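You operate a simulated robot arm through the tools that you are given. There is no shell and no other tool.

You are at the controls of a simulated robot arm. One attempt, no reset.

## Task
Grind the dal into the white bowl, then the tumbler's rice into the green one.
Fine: at the pantry's hand mill; turn till the mill cup is empty each time; change bowls under the spout in between; tumbler back; spill nothing. Set down upright: tumbler.
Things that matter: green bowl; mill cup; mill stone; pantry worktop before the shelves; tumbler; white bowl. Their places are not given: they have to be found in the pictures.

Only the result counts: the job must be done as asked and must still hold three seconds after the hand-in. Knocking over, shifting, dropping, spilling or breaking anything else fails it.

## Robot
A 7-joint arm with a two-finger parallel gripper, fixed in place. Base frame: the origin is on the floor under the middle of its stand, x ahead of it, y to its left, z up. Readings come in mm, degrees, newtons and seconds.
It reaches about 1372 mm from its shoulder. Its first joint turns from -149.0 to 149.0 degrees. Payload 3.43 kg.
The TCP is the grasp point between the finger pads, 30 mm short of the fingertips. In the tool frame z runs along the fingers and y along their closing line. Largest opening 94 mm; finger width 28, thickness 10; the body of the gripper, 50 by 96 mm, starts 55 mm behind the TCP.
Orientation is that of the tool frame in the base frame, as a unit quaternion [w, x, y, z]. With the fingers straight down and closing along the base's y, the tool's x points along the base's -x, its y along +y and its z along -z.

## Interface
- The arm moves only by the tool jog_arm. Its argument "increments" is a list of rows, each a list of 2 entries, a list of its own where there are three numbers: the shift along the base's x, y, z in mm, then the turn, a rotation vector about the base's x, y, z in degrees. In form: [[[dx, dy, dz], [rx, ry, rz]], ...]. A call has 1 to 20 rows; each row is the pose to reach, as a shift and turn from the pose commanded when the call began. "grip" is the opening, from 0 (shut) to 1 (fully open), set as the call begins (left out, the last holds). Each row takes 0.2 s and may step no farther than 50 mm and 8.6 degrees from the row before; otherwise, or with a gripper value out of range, the whole call is refused. Where a pose cannot be reached the arm comes as near as it can. A force on the tool above 40 N (or 10 N above the force at the start of the call, whichever is more), or a blocked arm, ends the call early, and 0.2 s more pass. Each finger travels about 45 mm/s and halts on what it meets, pressing with about 36 N; the grip force reading is that of the motor and also rises with nothing between the fingers. The clock runs only during rows and for 0.2 s after the last one: add rows that repeat a pose to give the fingers time. It gives the time, the measured TCP pose, the force on the tool (base axes), the opening and the grip force at its end, in the units of the frame above (readings bear some noise), with the torque about the TCP (base axes, N m) and any sound that the robot's microphone picked up, and new pictures: "pictures" is both (left out), scene, wrist or none.
- Cameras (640 x 400 px; columns grow to the right, rows downward): "scene" is fixed at [397.2, -498.6, 1628.4]; the picture's right is [0.52, -0.85, 0.00], its down [-0.71, -0.43, -0.55] and it looks along [0.47, 0.29, -0.83] (base axes); focal length 231 px, centre (320, 200). "wrist" rides on the gripper at [76, 14, -103] in the tool frame; the picture's right is [-0.18, 0.98, 0.00], its down [-0.75, -0.14, -0.64] and it looks along [-0.63, -0.12, 0.77] (tool axes); focal length 243 px, centre (320, 200).
- point_at(camera, pixels): for up to 12 pixels [column, row] of the newest picture of that camera ("zoom" is the newest enlarged one), the place [x, y, z] in the base frame of the surface seen there, good to about 3 mm. The clock stands still meanwhile.
- enlarge(camera, box): a new picture of the part [left, top, right, bottom] of that camera's present view, enlarged. The clock stands still meanwhile.
- close_job(): hands the job in; it is judged then, once.

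Leave the gripper open and the arm clear of the work at the hand-in unless told otherwise.

The tools are called after "Request:" as name(argument=value, ...) on one line, values as JSON. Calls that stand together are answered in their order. jog_arm: Moves the arm, as the interface text tells. Its arguments: {"type":"object","properties":{"increments":{"type":"array","items":{"type":"array"}},"grip":{"type":"number"},"pictures":{"type":"string","enum":["both","scene","wrist","none"]}},"required":["increments"]} The other tools are called the same way: point_at (camera, pixels) gives the place of the surface under pixels of a picture; enlarge (camera, box) takes an enlarged picture of a part of a camera's view; close_job () hands the job in.

At the start:

```text
time: 0.0
position: [987.7, 30.1, 1199.5]
tcp_rot: [0.0, -0.001, 1.0, 0.0]
contact_force: [-0.1, 0.1, 0.1]
ft_torque: [0.01, 0.0, -0.01]
gripper_width: 94.2
grip_force: 0.1
```

scene: 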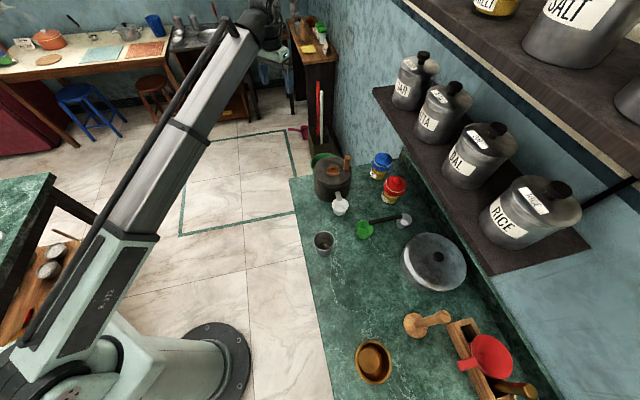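
wrist: 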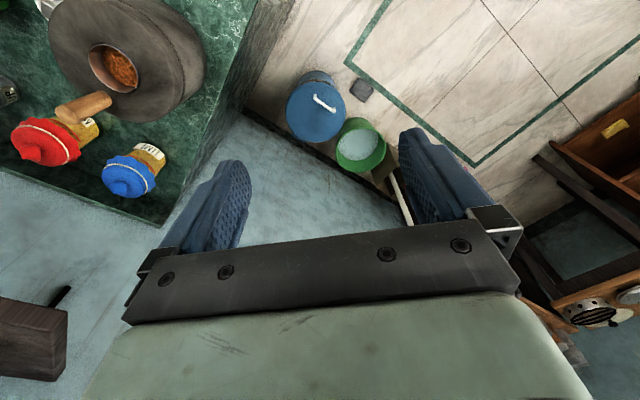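

I see the pantry worktop with the mill at about (332,178) in the scene picture, a white bowl near (340,205), a green one near (364,229), a steel tumbler at (324,243). I take enlarged views before moving anything.

Request:
enlarge(camera="scene", box=[280, 140, 440, 260])

Request:
enlarge(camera="wrist", box=[0, 0, 240, 220])

```text
3.33 times, centred on (360, 200) of scene
```

zoom: 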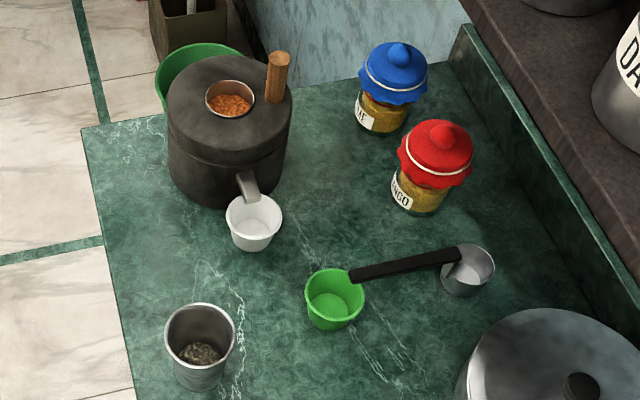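

```text
1.82 times, centred on (120, 110) of wrist
```

zoom: 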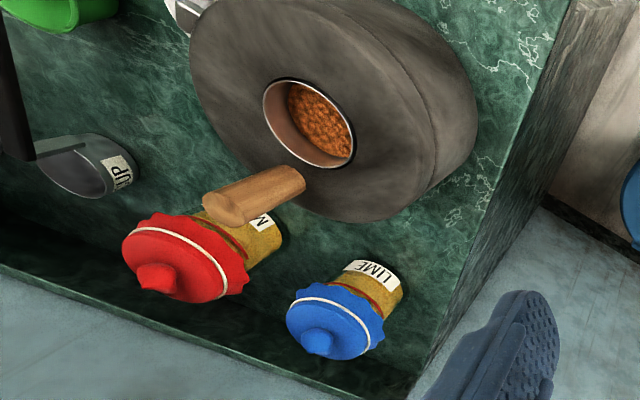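

I zoom in on the mill, and separately on the green bowl with the dipper whose black handle reaches towards it.

Request:
enlarge(camera="scene", box=[305, 145, 369, 185])

Request:
point_at(camera="zoom", pixels=[[360, 70], [320, 250], [275, 195], [260, 240], [400, 230], [450, 130], [450, 60], [560, 150], [300, 350], [80, 320], [450, 320], [395, 250]])

Request:
enlarge(camera="scene", box=[345, 200, 425, 250])

```text
10.00 times, centred on (337, 165) of scene
```

zoom: 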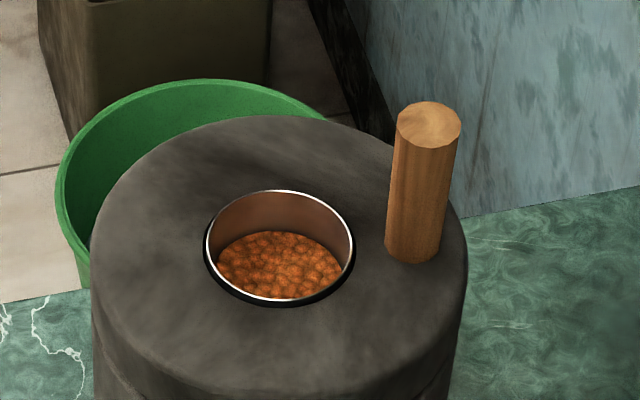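

```text
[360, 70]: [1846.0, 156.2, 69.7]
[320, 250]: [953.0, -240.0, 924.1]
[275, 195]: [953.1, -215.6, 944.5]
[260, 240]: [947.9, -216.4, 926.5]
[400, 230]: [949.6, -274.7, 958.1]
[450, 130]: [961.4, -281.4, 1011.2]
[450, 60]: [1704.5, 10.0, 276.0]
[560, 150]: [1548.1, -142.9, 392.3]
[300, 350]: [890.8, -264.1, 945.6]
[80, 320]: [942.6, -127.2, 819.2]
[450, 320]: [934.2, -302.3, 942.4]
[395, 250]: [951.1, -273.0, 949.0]
```

```text
8.00 times, centred on (385, 225) of scene
```

zoom: 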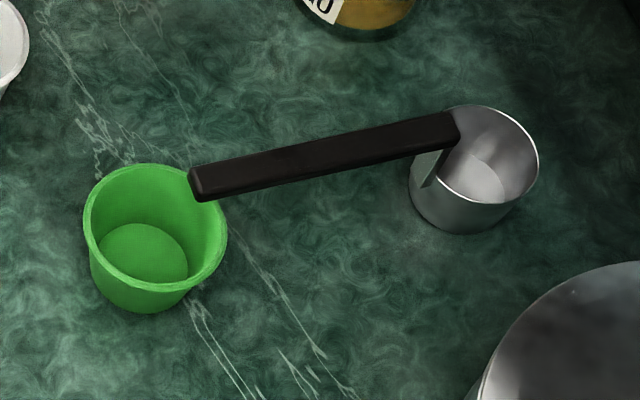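

The zoom shows the dipper's handle ends above the green bowl's rim. I measure points on the green bowl, the dipper and the worktop.

Request:
point_at(camera="zoom", pixels=[[85, 225], [155, 165], [226, 235], [150, 292], [140, 255], [198, 185], [320, 155], [450, 130], [500, 110], [538, 165], [300, 300], [130, 305]])

Request:
enlarge(camera="scene", box=[300, 175, 380, 225])

```text
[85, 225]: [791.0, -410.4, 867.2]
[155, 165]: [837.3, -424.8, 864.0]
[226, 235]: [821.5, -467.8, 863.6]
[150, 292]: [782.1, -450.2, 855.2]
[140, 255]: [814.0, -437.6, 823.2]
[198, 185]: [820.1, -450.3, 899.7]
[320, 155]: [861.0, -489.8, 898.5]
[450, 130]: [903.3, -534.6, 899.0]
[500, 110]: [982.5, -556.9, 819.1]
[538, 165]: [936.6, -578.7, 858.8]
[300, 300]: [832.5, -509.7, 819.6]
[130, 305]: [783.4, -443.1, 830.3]
```

```text
8.00 times, centred on (340, 200) of scene
```

zoom: 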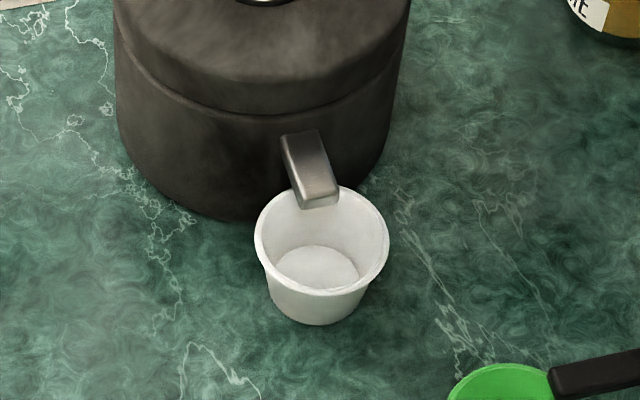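

Worktop is at z≈819. The green bowl's rim is at z≈866, with the dipper handle's top at z≈899 above its edge. Next I measure the white bowl, the spout and the mill body in this zoom.

Request:
point_at(camera="zoom", pixels=[[255, 235], [345, 190], [389, 250], [320, 293], [318, 270], [300, 135], [320, 200], [305, 170], [300, 320], [125, 130], [385, 150], [220, 215]])

Request:
enlarge(camera="scene", box=[295, 220, 359, 260])

```text
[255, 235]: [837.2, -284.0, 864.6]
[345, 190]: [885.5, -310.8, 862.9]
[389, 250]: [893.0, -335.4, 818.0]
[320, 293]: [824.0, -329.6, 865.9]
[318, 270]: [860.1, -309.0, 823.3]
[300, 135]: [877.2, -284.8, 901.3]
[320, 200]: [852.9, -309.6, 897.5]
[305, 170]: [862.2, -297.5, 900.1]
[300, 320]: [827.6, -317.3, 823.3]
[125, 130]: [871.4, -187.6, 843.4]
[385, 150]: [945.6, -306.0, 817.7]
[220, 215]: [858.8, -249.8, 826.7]
```

```text
10.00 times, centred on (327, 240) of scene
```

zoom: 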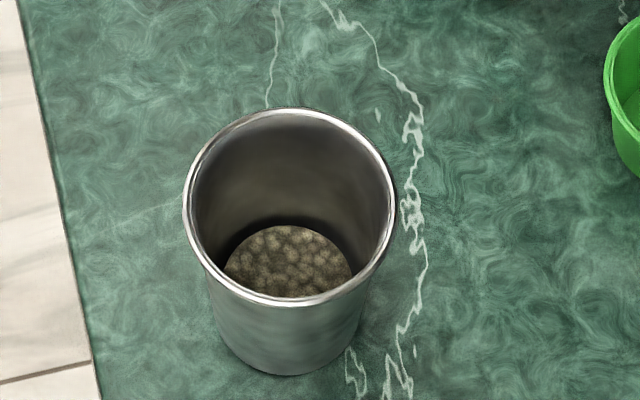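

Spout lip is about (853,-310,897) and the white bowl is beneath it. Now I measure the tumbler in its zoom.

Request:
point_at(camera="zoom", pixels=[[185, 200], [292, 110], [394, 210], [285, 302], [290, 260], [285, 370], [220, 340], [240, 260], [335, 265], [450, 300], [340, 130], [215, 140]])

Request:
enlarge(camera="scene", box=[340, 140, 440, 210])

```text
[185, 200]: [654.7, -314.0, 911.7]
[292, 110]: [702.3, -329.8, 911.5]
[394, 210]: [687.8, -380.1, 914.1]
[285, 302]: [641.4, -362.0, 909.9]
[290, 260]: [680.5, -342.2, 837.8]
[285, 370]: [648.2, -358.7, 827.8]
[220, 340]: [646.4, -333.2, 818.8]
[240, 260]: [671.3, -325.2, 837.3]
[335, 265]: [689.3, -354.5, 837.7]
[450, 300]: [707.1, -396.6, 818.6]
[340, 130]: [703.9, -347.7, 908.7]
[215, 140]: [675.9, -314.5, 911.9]
```

```text
5.71 times, centred on (390, 175) of scene
```

zoom: 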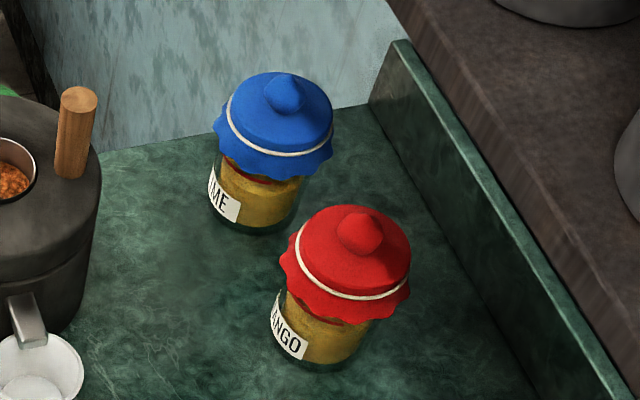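

Tumbler: rim centre ≈ (672,-346), rim z≈912, rice at z≈838. Now I re-zoom the mill to fix its axis, cup rim, handle and the jars nearby.

Request:
point_at(camera="zoom", pixels=[[75, 97], [68, 175], [90, 172], [288, 95], [360, 230], [215, 130], [330, 150], [280, 270], [405, 300], [400, 45], [500, 250], [480, 120]])

Request:
enlarge(camera="scene", box=[305, 145, 369, 185])

```text
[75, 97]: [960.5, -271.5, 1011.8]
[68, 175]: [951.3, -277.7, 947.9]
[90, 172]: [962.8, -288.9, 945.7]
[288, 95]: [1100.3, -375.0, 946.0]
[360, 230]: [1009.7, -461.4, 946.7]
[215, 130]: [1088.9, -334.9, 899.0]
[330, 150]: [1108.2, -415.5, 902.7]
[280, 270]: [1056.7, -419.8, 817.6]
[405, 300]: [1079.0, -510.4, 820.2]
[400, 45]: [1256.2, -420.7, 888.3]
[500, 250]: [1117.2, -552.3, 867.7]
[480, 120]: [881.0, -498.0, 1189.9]
```

```text
10.00 times, centred on (337, 165) of scene
```

zoom: 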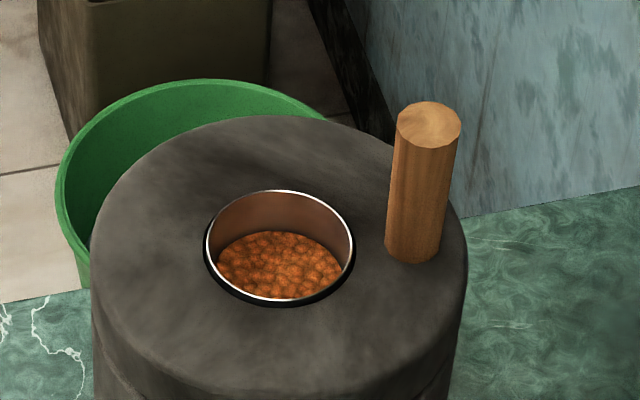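

I measure the stone's outline, cup rim and handle here, and the shelf edge plus the pot in the full scene picture.

Request:
point_at(camera="zoom", pixels=[[280, 191], [206, 245], [353, 248], [272, 299], [280, 265], [110, 220], [180, 150], [300, 125], [450, 250], [280, 380], [428, 122], [415, 255]])

Request:
point_at(camera="scene", pixels=[[376, 92], [410, 140], [450, 200], [492, 271], [585, 245], [405, 100], [435, 240], [437, 255], [465, 275], [405, 270], [420, 322], [373, 362]])

```text
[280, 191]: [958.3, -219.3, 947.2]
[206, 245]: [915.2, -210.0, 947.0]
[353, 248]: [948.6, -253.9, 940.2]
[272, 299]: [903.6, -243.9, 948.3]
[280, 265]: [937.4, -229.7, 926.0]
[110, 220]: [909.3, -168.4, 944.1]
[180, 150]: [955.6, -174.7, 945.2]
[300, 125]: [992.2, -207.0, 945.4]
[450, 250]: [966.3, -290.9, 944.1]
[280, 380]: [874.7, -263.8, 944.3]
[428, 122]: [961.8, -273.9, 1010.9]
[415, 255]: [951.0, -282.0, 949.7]
```

```text
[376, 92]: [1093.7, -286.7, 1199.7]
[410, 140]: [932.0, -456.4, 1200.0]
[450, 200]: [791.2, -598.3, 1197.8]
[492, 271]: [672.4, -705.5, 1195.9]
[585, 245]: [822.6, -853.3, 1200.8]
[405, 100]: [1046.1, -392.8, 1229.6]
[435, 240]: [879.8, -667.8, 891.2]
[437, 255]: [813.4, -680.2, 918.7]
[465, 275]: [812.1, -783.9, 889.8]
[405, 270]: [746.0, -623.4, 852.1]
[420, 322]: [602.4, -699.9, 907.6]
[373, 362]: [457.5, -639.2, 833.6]
```

The geometry is now clear:
- **Mill:** axis ≈ (931,-232), stone top z≈945, cup radius ≈ 29 mm. The wooden handle is at (961,-275), about 52 mm off the axis and 65 mm tall.
- **Spout and bowl:** the spout tip is at ≈(853,-310), over the white bowl, which already sits there.
- **Dal:** the cup already holds it.

I'll shut the gripper and use the closed fingers as a peg to push the handle around. The first move goes to a point above and beside the handle.

Request:
jog_arm(increments=[[[-5.6, -31.5, -14], [0, 0, 0]], [[-11.2, -62.9, -27.9], [0, 0, 0]], [[-16.9, -94.4, -41.9], [0, 0, 0]], [[-22.5, -125.8, -55.8], [0, 0, 0]], [[-28.1, -157.3, -69.8], [0, 0, 0]], [[-33.7, -188.8, -83.7], [0, 0, 0]], [[-39.3, -220.2, -97.7], [0, 0, 0]], [[-45, -251.7, -111.6], [0, 0, 0]], [[-50.6, -283.1, -125.6], [0, 0, 0]], [[-56.2, -314.6, -139.5], [0, 0, 0]], [[-56.2, -314.6, -139.5], [0, 0, 0]]], grip=0, pictures="both")

```text
time: 2.4
position: [934.1, -282.6, 1059.0]
tcp_rot: [0.0, 0.0, 1.0, 0.0]
contact_force: [0.0, 0.5, -0.4]
ft_torque: [0.0, 0.01, 0.0]
gripper_width: 0.0
grip_force: 33.0
```

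scene: 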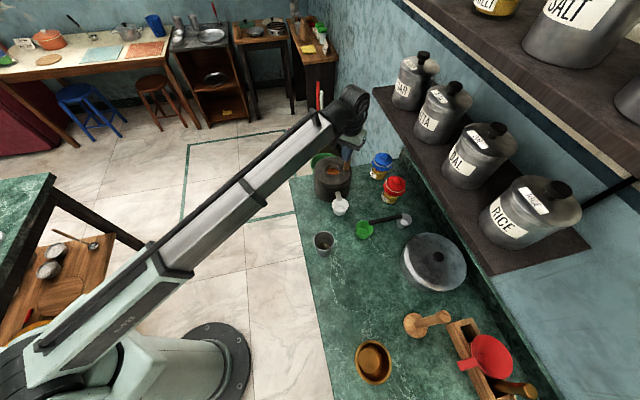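
wrist: 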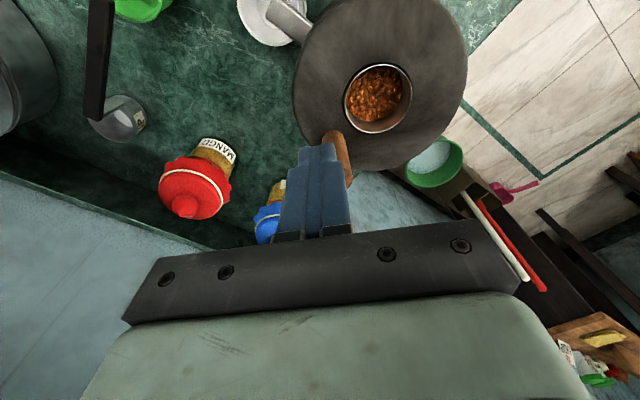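

The closed fingers are above and beside the handle, at (315,190) in the wrist picture. I zoom in to check the gap before lowering.

Request:
enlarge(camera="scene", box=[290, 80, 418, 220])

Request:
enlarge(camera="wrist", box=[240, 100, 440, 240])

```text
2.86 times, centred on (354, 150) of scene
```

zoom: 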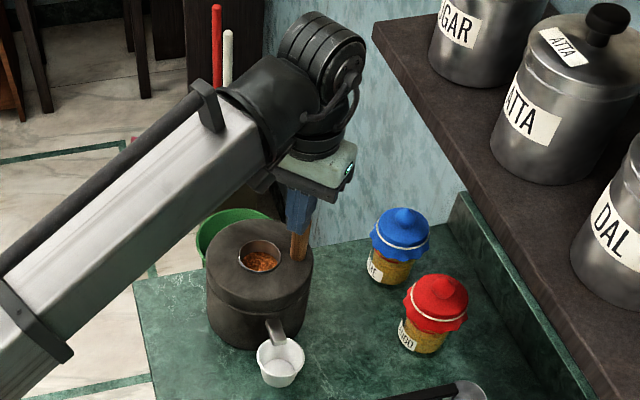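

```text
2.86 times, centred on (340, 170) of wrist
```

zoom: 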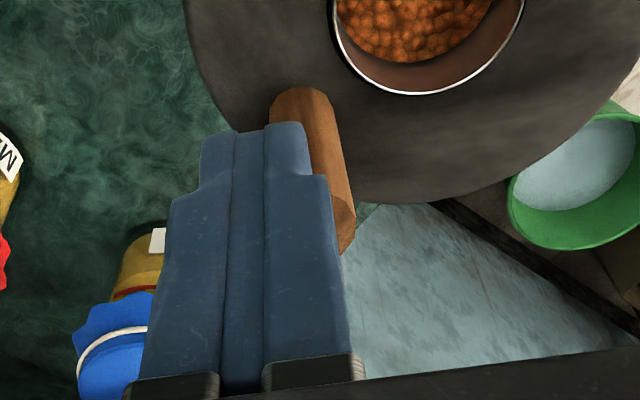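

I measure where the handle and fingertips are in this zoom.

Request:
point_at(camera="zoom", pixels=[[345, 220], [330, 150], [310, 95], [285, 135], [215, 140], [250, 130], [300, 200], [180, 220], [430, 93], [345, 45]])

```text
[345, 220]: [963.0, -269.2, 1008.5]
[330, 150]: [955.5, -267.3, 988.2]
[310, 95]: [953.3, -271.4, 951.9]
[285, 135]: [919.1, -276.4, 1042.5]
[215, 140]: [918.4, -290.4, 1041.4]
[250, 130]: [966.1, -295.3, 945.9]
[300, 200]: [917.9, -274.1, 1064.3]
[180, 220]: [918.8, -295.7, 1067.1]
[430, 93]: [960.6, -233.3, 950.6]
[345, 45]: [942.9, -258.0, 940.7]
```

The handle axis is ≈(963,-274) and the finger centre is ≈(932,-284). I back off 5 mm in x for clearance, then lower so the fingertips stay about 10 mm above the stone (TCP z≈985).

Request:
jog_arm(increments=[[[-5, 0, -10], [0, 0, 0]], [[-5, 0, -30], [0, 0, 0]], [[-5, 0, -50], [0, 0, 0]], [[-5, 0, -65], [0, 0, 0]], [[-5, 0, -74], [0, 0, 0]], [[-5, 0, -74], [0, 0, 0]]], grip=0, pictures="both")

```text
time: 3.8
position: [926.2, -284.4, 985.5]
tcp_rot: [0.0, 0.0, 1.0, 0.0]
contact_force: [-0.7, -0.1, 0.1]
ft_torque: [0.01, -0.03, 0.01]
gripper_width: 0.0
grip_force: 33.1
```

scene: 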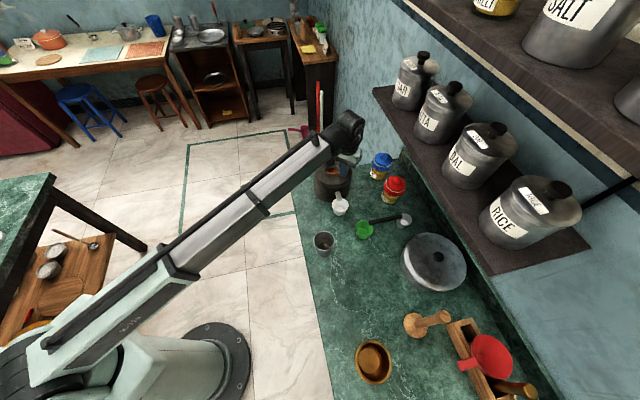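
wrist: 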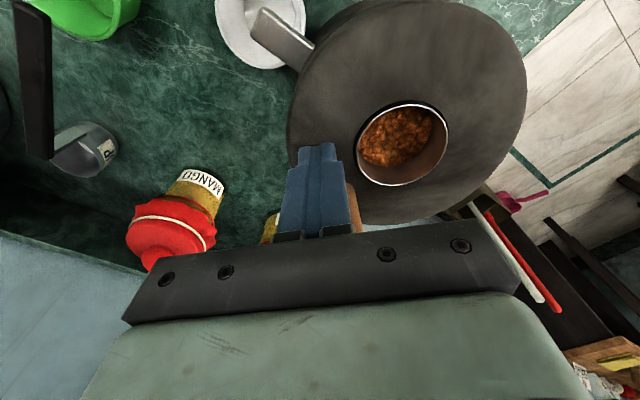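

Fingers are beside the handle with no contact yet (force ≈ 0.7 N). First gentle arc: about 55° anticlockwise, watching force and sound.

Request:
jog_arm(increments=[[[5, 0, 0], [0, 0, 0]], [[9.6, 0.2, 0], [0, 0, 0]], [[14.1, 0.8, 0], [0, 0, 0]], [[18.6, 1.8, 0], [0, 0, 0]], [[23, 3.2, 0], [0, 0, 0]], [[27.2, 4.9, 0], [0, 0, 0]], [[31.3, 7, 0], [0, 0, 0]], [[35.1, 9.5, 0], [0, 0, 0]], [[38.7, 12.3, 0], [0, 0, 0]], [[42.1, 15.4, 0], [0, 0, 0]], [[45.2, 18.8, 0], [0, 0, 0]]], grip=0, pictures="both")

```text
time: 6.2
position: [970.4, -264.2, 985.7]
tcp_rot: [0.0, 0.0, 1.0, 0.0]
contact_force: [0.0, -1.5, 0.6]
ft_torque: [0.03, 0.0, 0.0]
gripper_width: 0.0
grip_force: 33.0
```

scene: 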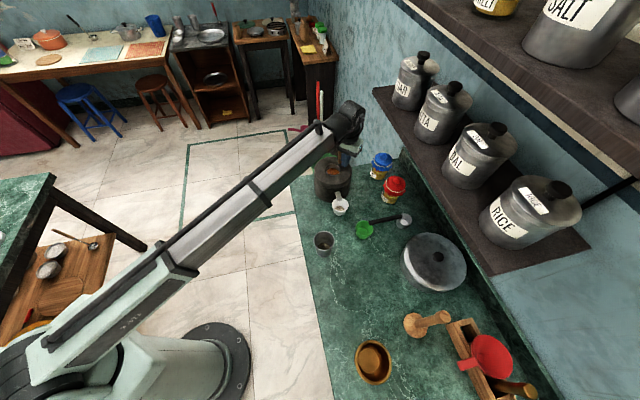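
wrist: 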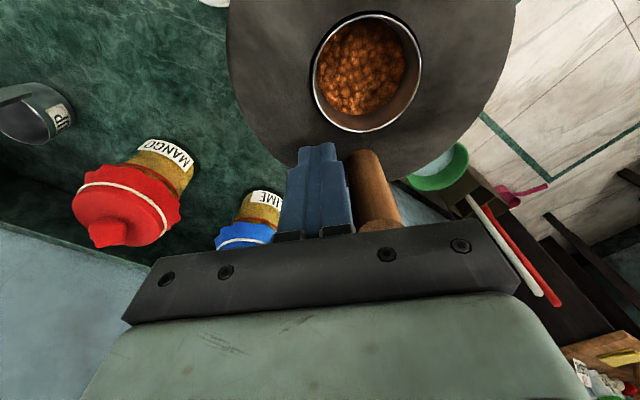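

The handle swung along with very little force. I check the bowl and cup for any sign of flour.

Request:
enlarge(camera="scene", box=[305, 150, 369, 220])

Request:
enlarge(camera="wrist", box=[270, 0, 470, 140])

```text
5.71 times, centred on (337, 185) of scene
```

zoom: 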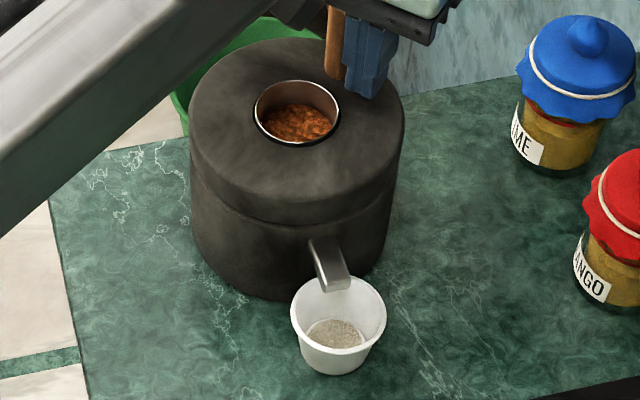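

```text
2.86 times, centred on (370, 70) of wrist
```

zoom: 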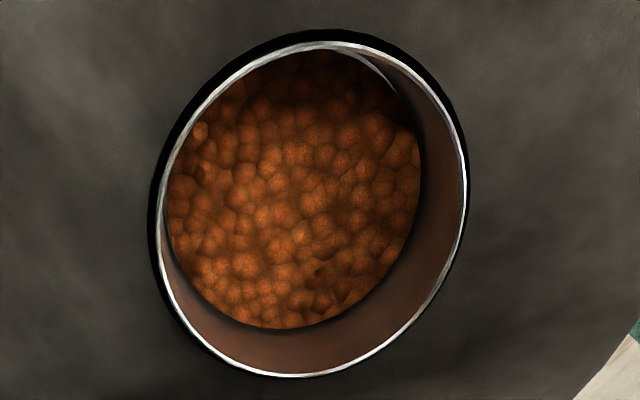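

Flour is already showing in the white bowl, so turning works this way. I continue the circle anticlockwise about the axis for 240° at about 60°/s.

Request:
jog_arm(increments=[[[6.2, 9.1, 0], [0, 0, 0]], [[10.3, 19.2, 0], [0, 0, 0]], [[12.2, 30.0, 0], [0, 0, 0]], [[11.8, 41.0, 0], [0, 0, 0]], [[9.1, 51.7, 0], [0, 0, 0]], [[4.3, 61.5, 0], [0, 0, 0]], [[-2.4, 70.2, 0], [0, 0, 0]], [[-10.8, 77.2, 0], [0, 0, 0]], [[-20.5, 82.4, 0], [0, 0, 0]], [[-31.1, 85.4, 0], [0, 0, 0]], [[-42, 86.2, 0], [0, 0, 0]], [[-52.9, 84.6, 0], [0, 0, 0]], [[-63.2, 80.9, 0], [0, 0, 0]], [[-72.5, 75.1, 0], [0, 0, 0]], [[-80.4, 67.4, 0], [0, 0, 0]], [[-86.6, 58.3, 0], [0, 0, 0]], [[-90.7, 48.2, 0], [0, 0, 0]], [[-92.6, 37.4, 0], [0, 0, 0]], [[-92.2, 26.4, 0], [0, 0, 0]], [[-89.5, 15.7, 0], [0, 0, 0]]], grip=0, pictures="both")

```text
time: 10.4
position: [881.3, -250.5, 985.2]
tcp_rot: [0.0, 0.0, 1.0, 0.0]
contact_force: [-0.6, 1.2, 0.3]
ft_torque: [0.0, 0.01, 0.02]
gripper_width: 0.2
grip_force: 32.6
```

scene: 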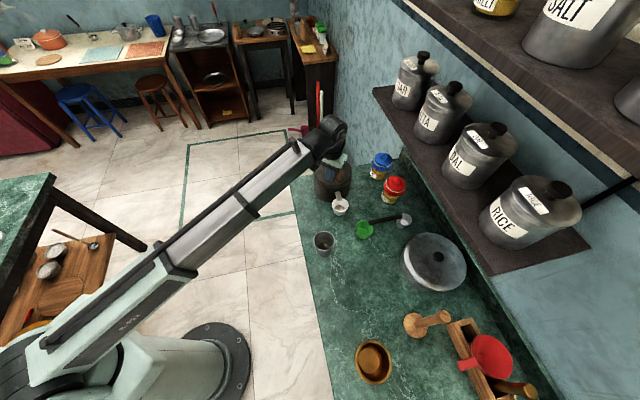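
wrist: 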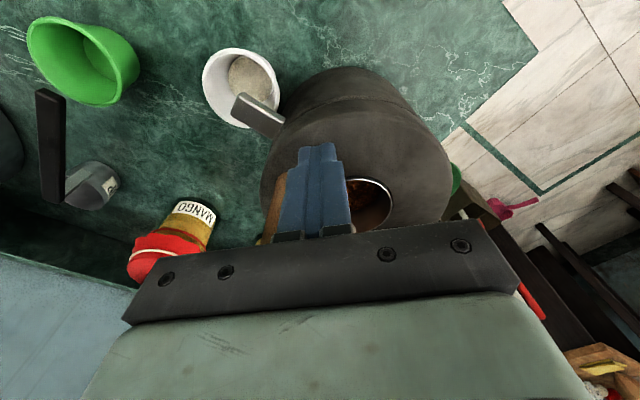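

The dal level is dropping and the white bowl has more flour. I carry on another 240°.

Request:
jog_arm(increments=[[[4.8, -9.8, 0], [0, 0, 0]], [[11.5, -18.5, 0], [0, 0, 0]], [[19.9, -25.5, 0], [0, 0, 0]], [[29.6, -30.7, 0], [0, 0, 0]], [[40.2, -33.7, 0], [0, 0, 0]], [[51.1, -34.5, 0], [0, 0, 0]], [[62.0, -32.9, 0], [0, 0, 0]], [[72.3, -29.2, 0], [0, 0, 0]], [[81.6, -23.4, 0], [0, 0, 0]], [[89.5, -15.7, 0], [0, 0, 0]], [[95.7, -6.6, 0], [0, 0, 0]], [[99.8, 3.5, 0], [0, 0, 0]], [[101.7, 14.3, 0], [0, 0, 0]], [[101.3, 25.3, 0], [0, 0, 0]], [[98.6, 36, 0], [0, 0, 0]], [[93.8, 45.8, 0], [0, 0, 0]], [[87.1, 54.5, 0], [0, 0, 0]], [[78.7, 61.5, 0], [0, 0, 0]], [[69, 66.7, 0], [0, 0, 0]], [[58.4, 69.7, 0], [0, 0, 0]]], grip=0, pictures="both")

Request:
enlarge(camera="scene", box=[305, 150, 369, 220])

Request:
enlarge(camera="wrist", box=[200, 0, 440, 150])

```text
time: 14.6
position: [939.6, -178.8, 985.5]
tcp_rot: [0.0, 0.0, 1.0, 0.0]
contact_force: [1.3, -0.3, -1.4]
ft_torque: [-0.01, -0.04, -0.01]
gripper_width: 0.0
grip_force: 33.3
```

scene: 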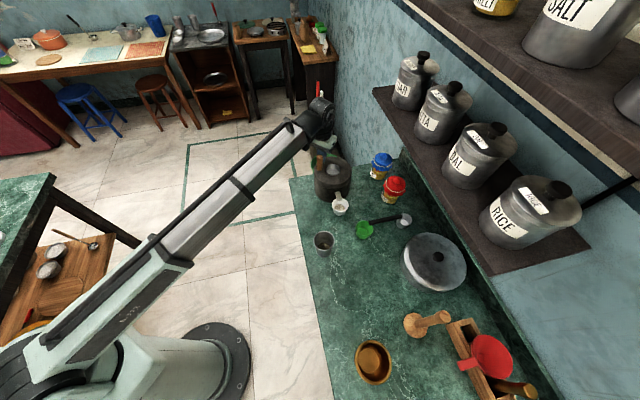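
wrist: 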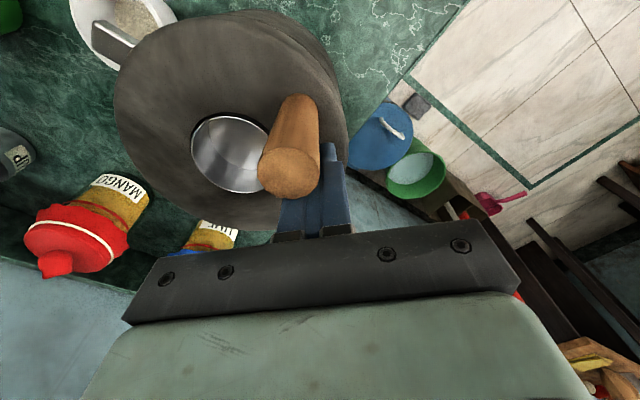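

```text
5.71 times, centred on (337, 185) of scene
```

zoom: 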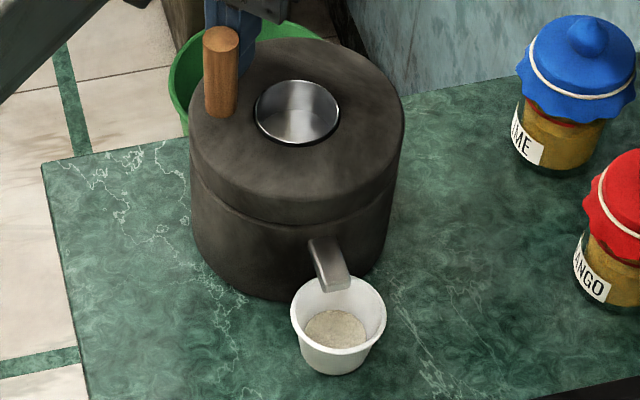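

```text
2.67 times, centred on (320, 75) of wrist
```

zoom: 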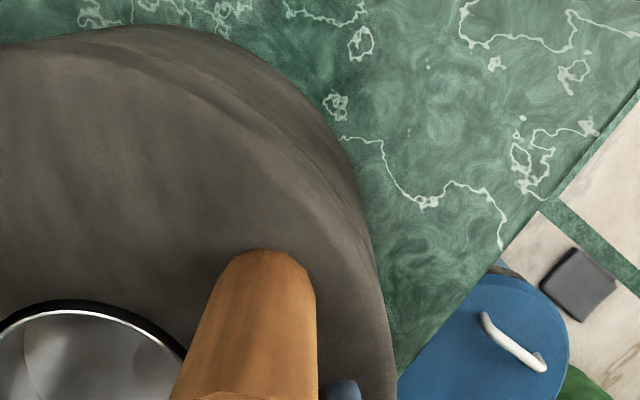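

The cup now looks bare metal. I zoom right in to be sure there is no dal left.

Request:
enlarge(camera="wrist", box=[180, 105, 276, 200])

Request:
enlarge(camera="scene", box=[325, 155, 349, 175])

Request:
enlarge(camera="scene", box=[324, 188, 356, 220])

```text
4.21 times, centred on (228, 152) of wrist
```

zoom: 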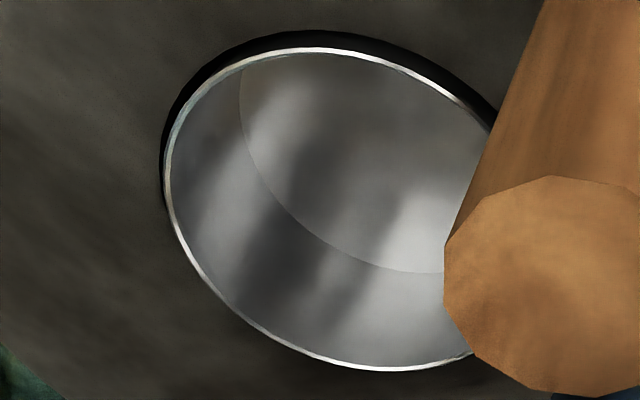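

```text
16.00 times, centred on (337, 165) of scene
```

zoom: 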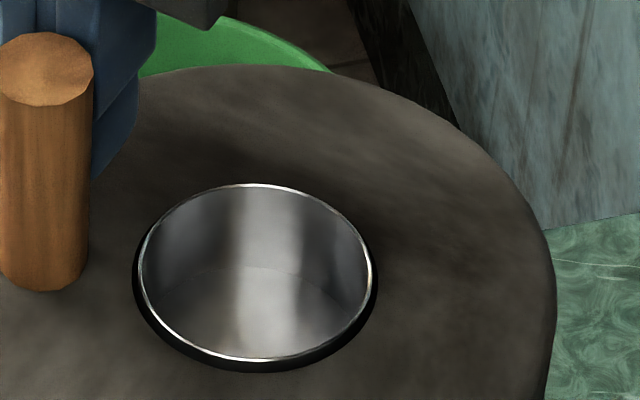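

```text
12.50 times, centred on (340, 204) of scene
```

zoom: 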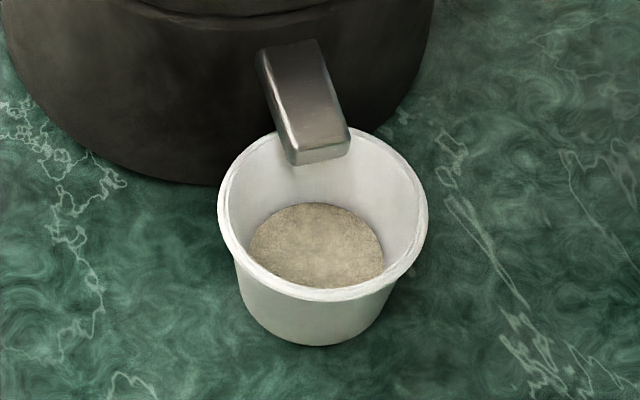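

The cup's bare bottom is visible, so the dal is fully ground, and the white bowl holds the flour. I give one more 300° of turn to clear any remainder. That also parks the handle on the far-left side (about 50°), out of the way for pouring later.

Request:
jog_arm(increments=[[[-13.7, 0.6, 0], [0, 0, 0]], [[-27.1, -2.4, 0], [0, 0, 0]], [[-39.2, -8.7, 0], [0, 0, 0]], [[-49.3, -18, 0], [0, 0, 0]], [[-56.7, -29.5, 0], [0, 0, 0]], [[-60.8, -42.6, 0], [0, 0, 0]], [[-61.4, -56.3, 0], [0, 0, 0]], [[-58.4, -69.7, 0], [0, 0, 0]], [[-52.1, -81.8, 0], [0, 0, 0]], [[-42.8, -91.9, 0], [0, 0, 0]], [[-31.3, -99.3, 0], [0, 0, 0]], [[-18.2, -103.4, 0], [0, 0, 0]], [[-4.5, -104, 0], [0, 0, 0]], [[8.9, -101, 0], [0, 0, 0]], [[21, -94.7, 0], [0, 0, 0]], [[31.1, -85.4, 0], [0, 0, 0]], [[38.5, -73.9, 0], [0, 0, 0]], [[42.6, -60.8, 0], [0, 0, 0]], [[43.2, -47.1, 0], [0, 0, 0]], [[40.2, -33.7, 0], [0, 0, 0]]], grip=0, pictures="both")

Request:
enlarge(camera="scene", box=[305, 150, 369, 220])

```text
time: 18.8
position: [980.7, -213.5, 986.5]
tcp_rot: [0.002, 0.0, 1.0, 0.001]
contact_force: [1.0, -0.7, -0.5]
ft_torque: [-0.02, -0.01, 0.02]
gripper_width: 0.1
grip_force: 33.0
```

scene: 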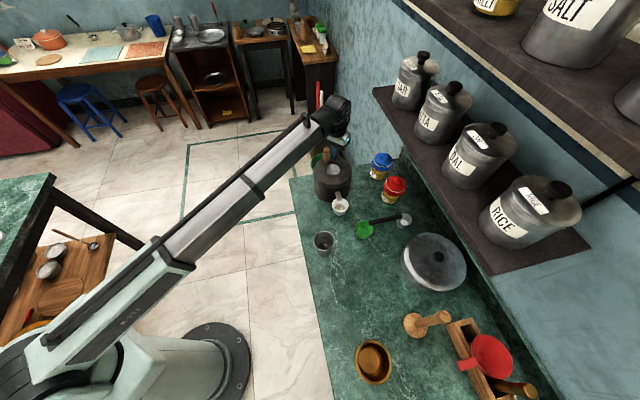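
wrist: 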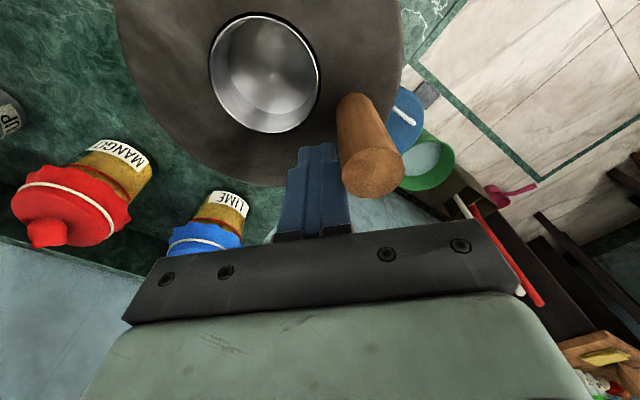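

```text
5.71 times, centred on (337, 185) of scene
```

zoom: 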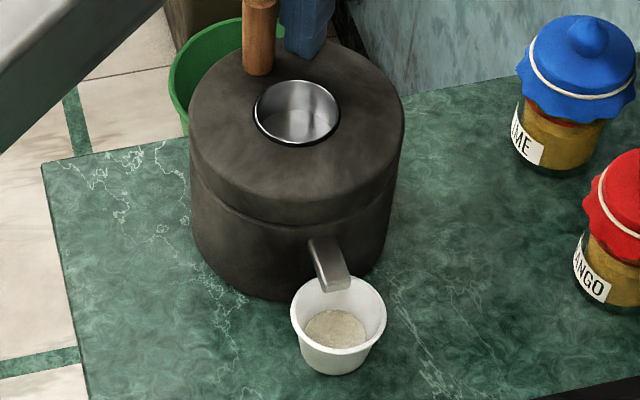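

The stone handle is parked at about 50° and the cup is empty. I back the fingers off the handle a little and lift clear before opening.

Request:
jog_arm(increments=[[[2.4, -8.8, 0], [0, 0, 0]], [[2.4, -8.8, 35], [0, 0, 0]], [[2.4, -8.8, 70], [0, 0, 0]], [[2.4, -8.8, 104], [0, 0, 0]]], grip=0, pictures="none")

Request:
point_at(camera="scene", pixels=[[300, 235], [304, 262], [312, 300], [296, 215], [310, 215], [312, 240], [330, 262]])

```text
time: 19.8
position: [982.3, -223.4, 1090.5]
tcp_rot: [0.0, 0.0, 1.0, -0.001]
contact_force: [1.2, 0.3, -0.3]
ft_torque: [-0.04, -0.01, 0.0]
gripper_width: 0.1
grip_force: 32.9
```

```text
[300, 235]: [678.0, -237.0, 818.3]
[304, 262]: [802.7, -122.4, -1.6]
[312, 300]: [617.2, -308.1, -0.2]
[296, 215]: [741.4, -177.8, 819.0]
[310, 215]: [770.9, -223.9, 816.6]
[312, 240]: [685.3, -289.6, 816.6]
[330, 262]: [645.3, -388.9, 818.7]
```

The worktop's front edge is at about x−y≈913, so there is room to set the white bowl down near (785,-232). I move above the white bowl's approach point with the gripper open, yawing 45° so the fingers will point toward the mill.

Request:
jog_arm(increments=[[[-29, -22.4, 0], [0, 0, 7.5]], [[-58, -44.8, 0], [0, 0, 15]], [[-87, -67.2, 0], [0, 0, 22.5]], [[-116, -89.6, 0], [0, 0, 30]], [[-145, -112, 0], [0, 0, 37.5]], [[-174, -134.4, 0], [0, 0, 45]], [[-174, -134.4, 0], [0, 0, 45]]], grip=1, pictures="both")

```text
time: 21.4
position: [809.0, -357.9, 1088.8]
tcp_rot: [-0.001, -0.384, 0.923, 0.0]
contact_force: [0.1, -0.6, 0.0]
ft_torque: [0.01, 0.02, 0.02]
gripper_width: 94.2
grip_force: 0.0
```

scene: 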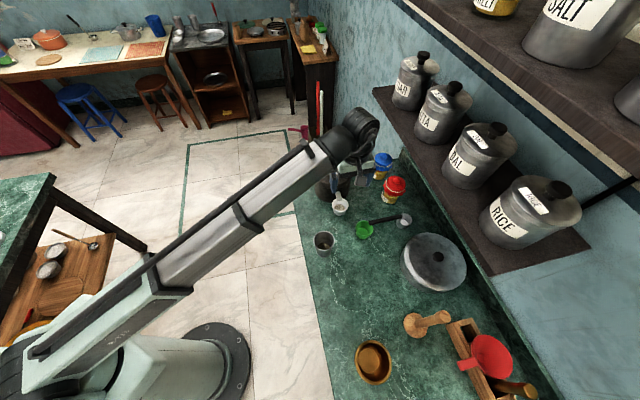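
wrist: 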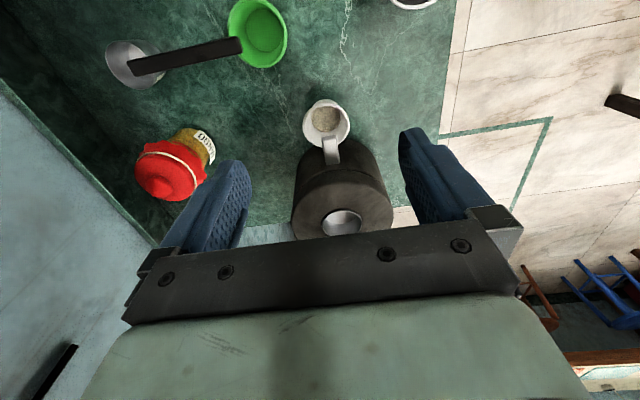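

The hand is above with the bowl, spout and mill straight ahead in the wrist picture. Now I pitch the fingers up 45° toward the mill at this height.

Request:
jog_arm(increments=[[[0, 0, 0], [5.3, -5.3, 0]], [[0, 0, 0], [10.6, -10.6, 0]], [[0, 0, 0], [15.9, -15.9, 0]], [[0, 0, 0], [21.2, -21.2, 0]], [[0, 0, 0], [26.5, -26.5, 0]], [[0, 0, 0], [31.8, -31.8, 0]], [[0, 0, 0], [31.8, -31.8, 0]]], grip=1, pictures="both")

```text
time: 23.0
position: [809.4, -356.7, 1089.2]
tcp_rot: [0.355, -0.353, 0.853, 0.146]
contact_force: [0.1, 0.8, 0.2]
ft_torque: [0.01, -0.04, 0.02]
gripper_width: 93.9
grip_force: 0.1
```

scene: 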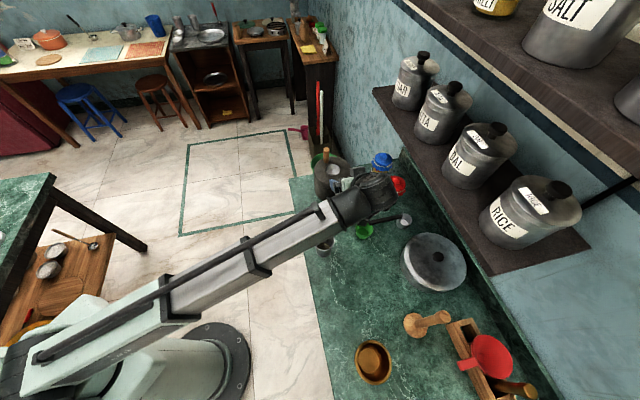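
wrist: 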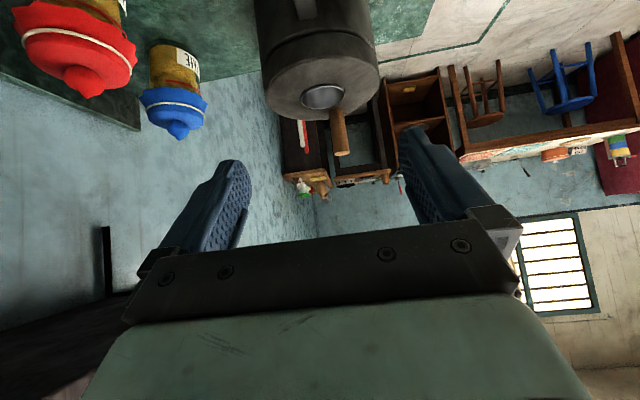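

The hand is pitched as wanted. I check the arm's clearance to the surroundings in a zoom before lowering.

Request:
enlarge(camera="scene", box=[290, 140, 430, 260])

```text
3.33 times, centred on (360, 200) of scene
```

zoom: 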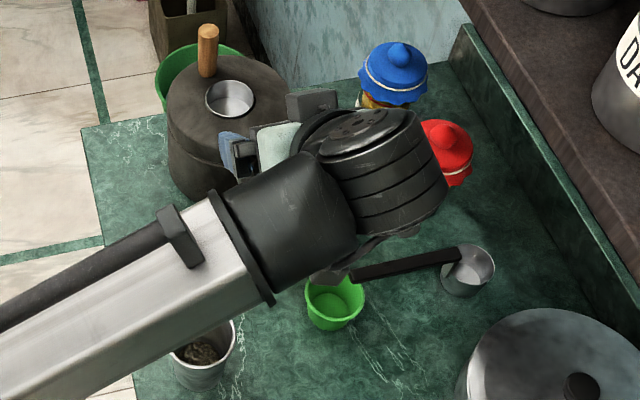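

The wrist joint is bulky. I measure where it sits so I can predict its clearance over the green bowl, dipper and tumbler when lowered by about 230 mm.

Request:
point_at(camera="zoom", pixels=[[360, 130], [400, 170], [420, 200], [340, 190], [290, 210], [270, 260], [330, 265], [385, 235], [245, 170], [275, 140], [310, 105], [200, 240]])

```text
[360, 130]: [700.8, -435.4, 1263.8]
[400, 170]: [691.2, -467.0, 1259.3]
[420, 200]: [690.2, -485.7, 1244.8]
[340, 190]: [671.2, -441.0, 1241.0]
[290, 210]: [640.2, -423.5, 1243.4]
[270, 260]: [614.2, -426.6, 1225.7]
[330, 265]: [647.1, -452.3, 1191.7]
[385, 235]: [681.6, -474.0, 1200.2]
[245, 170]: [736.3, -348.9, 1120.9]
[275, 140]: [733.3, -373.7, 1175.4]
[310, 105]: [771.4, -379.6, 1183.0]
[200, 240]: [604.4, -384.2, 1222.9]
```

The forearm would come low over the tumbler at a 45° pitch. A steeper hand (about 70° down) still clears the spout and mill, so I turn back 25°.

Request:
jog_arm(increments=[[[0, 0, 0], [-5.9, 5.9, 0]], [[0, 0, 0], [-11.8, 11.8, 0]], [[0, 0, 0], [-17.7, 17.7, 0]], [[0, 0, 0], [-17.7, 17.7, 0]]], grip=1, pictures="both")

Request:
enlarge(camera="scene", box=[270, 120, 430, 260])

Request:
point_at(camera="scene", pixels=[[310, 190], [280, 210], [250, 232], [200, 262], [320, 205], [290, 228], [260, 250], [340, 180], [345, 200], [370, 160], [365, 130], [380, 140]])

```text
time: 24.0
position: [809.1, -356.3, 1088.5]
tcp_rot: [0.159, -0.377, 0.91, 0.066]
contact_force: [-0.4, -0.1, -1.0]
ft_torque: [0.0, 0.0, 0.02]
gripper_width: 93.9
grip_force: 0.0
```

scene: 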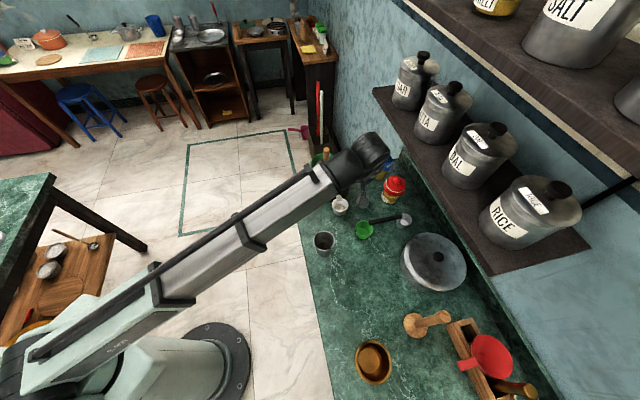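
wrist: 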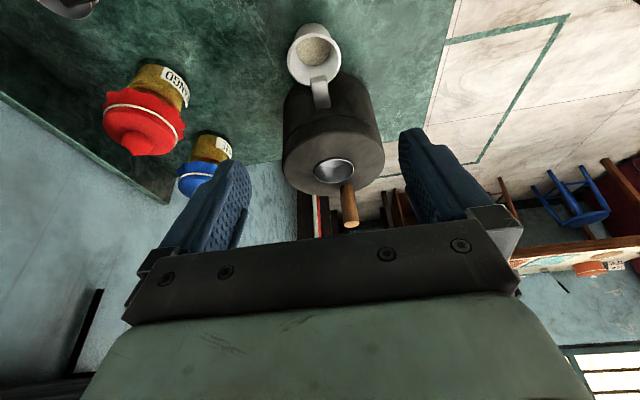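

```text
2.86 times, centred on (350, 190) of scene
```

zoom: 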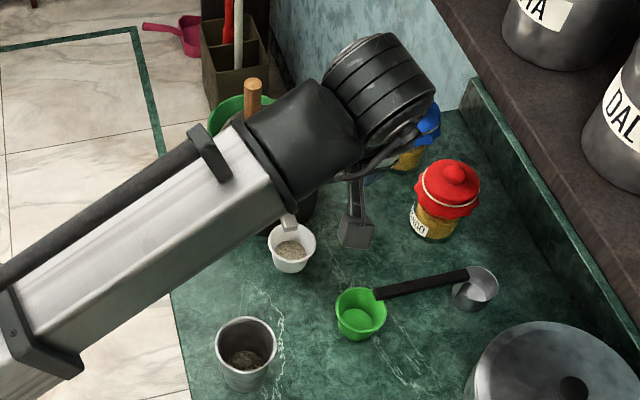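

```text
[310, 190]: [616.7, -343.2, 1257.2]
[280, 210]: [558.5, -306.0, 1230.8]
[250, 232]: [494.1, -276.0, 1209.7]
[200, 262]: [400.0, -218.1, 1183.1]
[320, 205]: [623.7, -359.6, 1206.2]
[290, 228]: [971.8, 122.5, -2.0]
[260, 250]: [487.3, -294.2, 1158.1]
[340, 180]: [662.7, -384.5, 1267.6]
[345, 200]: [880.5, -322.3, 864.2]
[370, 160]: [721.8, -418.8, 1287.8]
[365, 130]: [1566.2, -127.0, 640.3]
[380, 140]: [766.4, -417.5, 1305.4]
```

Now the wrist sits higher: the forearm's underside should pass about 35 mm above the tumbler. From the wrist picture I refine the white bowl's rim and spout positions.

Request:
enlarge(camera="wrist", box=[270, 10, 370, 120])

Request:
enlarge(camera="scene", box=[324, 188, 356, 220])

```text
3.64 times, centred on (320, 65) of wrist
```

zoom: 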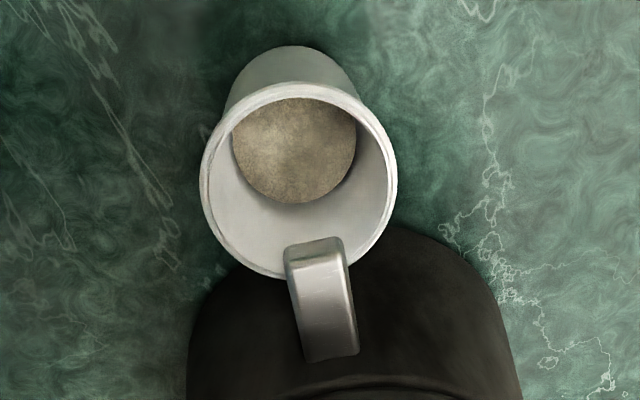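

```text
12.50 times, centred on (340, 204) of scene
```

zoom: 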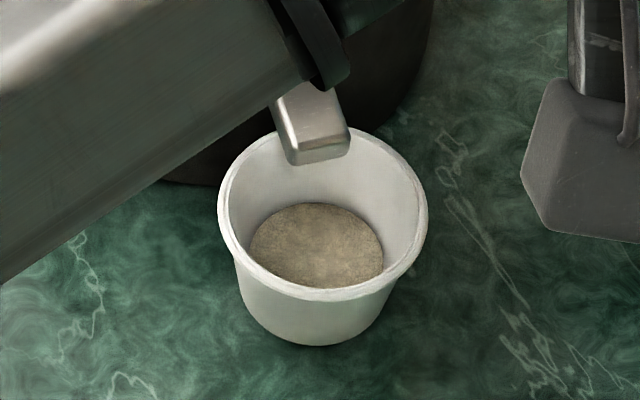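

I take rim and spout points from this scene zoom, then redo the wrist zoom for a cross-check.

Request:
point_at(camera="zoom", pixels=[[223, 205], [423, 222], [330, 294], [380, 148], [260, 260], [405, 270], [300, 150], [335, 150], [310, 160], [315, 240], [300, 100]])

Request:
enlarge(camera="wrist", box=[270, 10, 370, 120])

Request:
point_at(camera="zoom", pixels=[[203, 180], [393, 185], [300, 88], [255, 268], [225, 115], [370, 115], [290, 245], [340, 240], [315, 255], [300, 150], [310, 345]])

```text
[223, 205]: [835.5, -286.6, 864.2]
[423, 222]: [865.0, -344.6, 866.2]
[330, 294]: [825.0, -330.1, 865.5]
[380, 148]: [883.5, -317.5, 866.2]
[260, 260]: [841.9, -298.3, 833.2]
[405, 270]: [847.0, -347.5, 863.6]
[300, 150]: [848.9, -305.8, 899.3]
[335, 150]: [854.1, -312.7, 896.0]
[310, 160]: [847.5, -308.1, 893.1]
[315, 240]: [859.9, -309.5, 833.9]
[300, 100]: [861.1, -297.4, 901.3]
```

```text
3.64 times, centred on (320, 65) of wrist
```

zoom: 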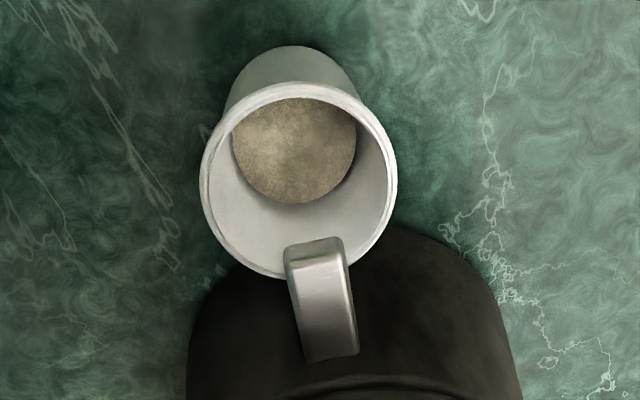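

```text
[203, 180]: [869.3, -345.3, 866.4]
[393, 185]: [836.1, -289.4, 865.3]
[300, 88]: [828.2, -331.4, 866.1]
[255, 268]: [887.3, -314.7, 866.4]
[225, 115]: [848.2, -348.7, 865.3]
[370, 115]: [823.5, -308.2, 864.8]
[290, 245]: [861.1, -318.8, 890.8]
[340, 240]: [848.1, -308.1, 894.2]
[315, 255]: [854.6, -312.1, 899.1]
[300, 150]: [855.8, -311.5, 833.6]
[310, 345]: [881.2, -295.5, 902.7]
```

White bowl centre ≈ (854,-316), rim z≈866, flour at z≈834. The spout tip is at (854,-313), z≈880–899. I lower to a pre-grasp point 80 mm back along the fingers, with fingers straddling bowl and spout.

Request:
jog_arm(increments=[[[6.4, 5.4, -38.5], [0, 0, 0]], [[12.8, 10.8, -77], [0, 0, 0]], [[19.2, 16.2, -115.5], [0, 0, 0]], [[25.6, 21.6, -154], [0, 0, 0]], [[25.6, 21.6, -154], [0, 0, 0]]], grip=1, pictures="both")

Request:
enlarge(camera="scene", box=[270, 140, 430, 260])

```text
time: 25.2
position: [834.5, -335.8, 936.2]
tcp_rot: [0.16, -0.376, 0.91, 0.066]
contact_force: [-0.2, 0.0, 0.0]
ft_torque: [0.0, 0.0, -0.01]
gripper_width: 94.3
grip_force: 0.1
```

scene: 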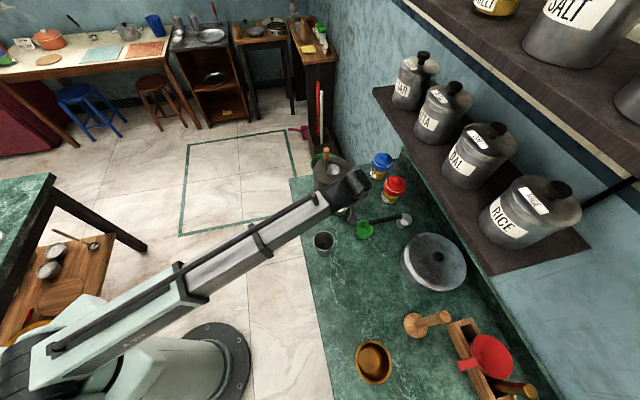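
wrist: 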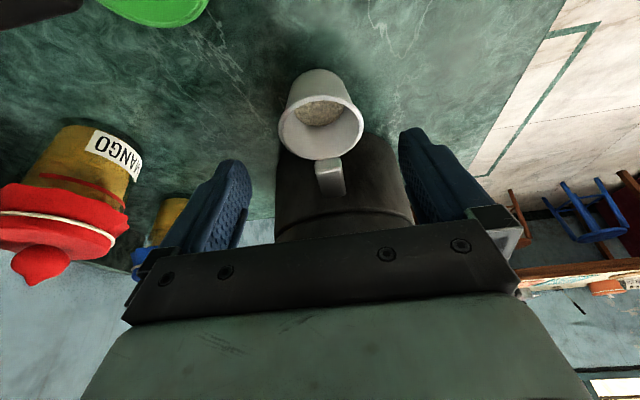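

```text
3.33 times, centred on (350, 200) of scene
```

zoom: 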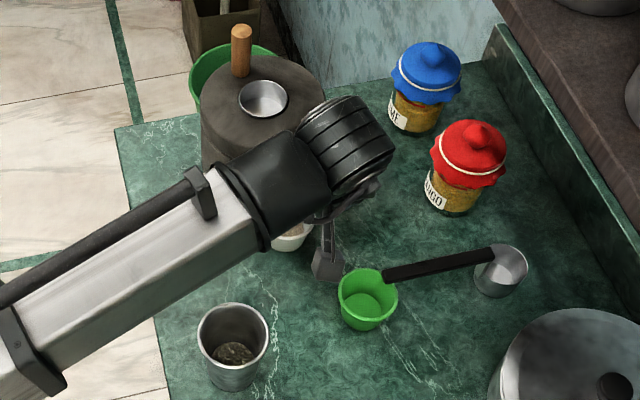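

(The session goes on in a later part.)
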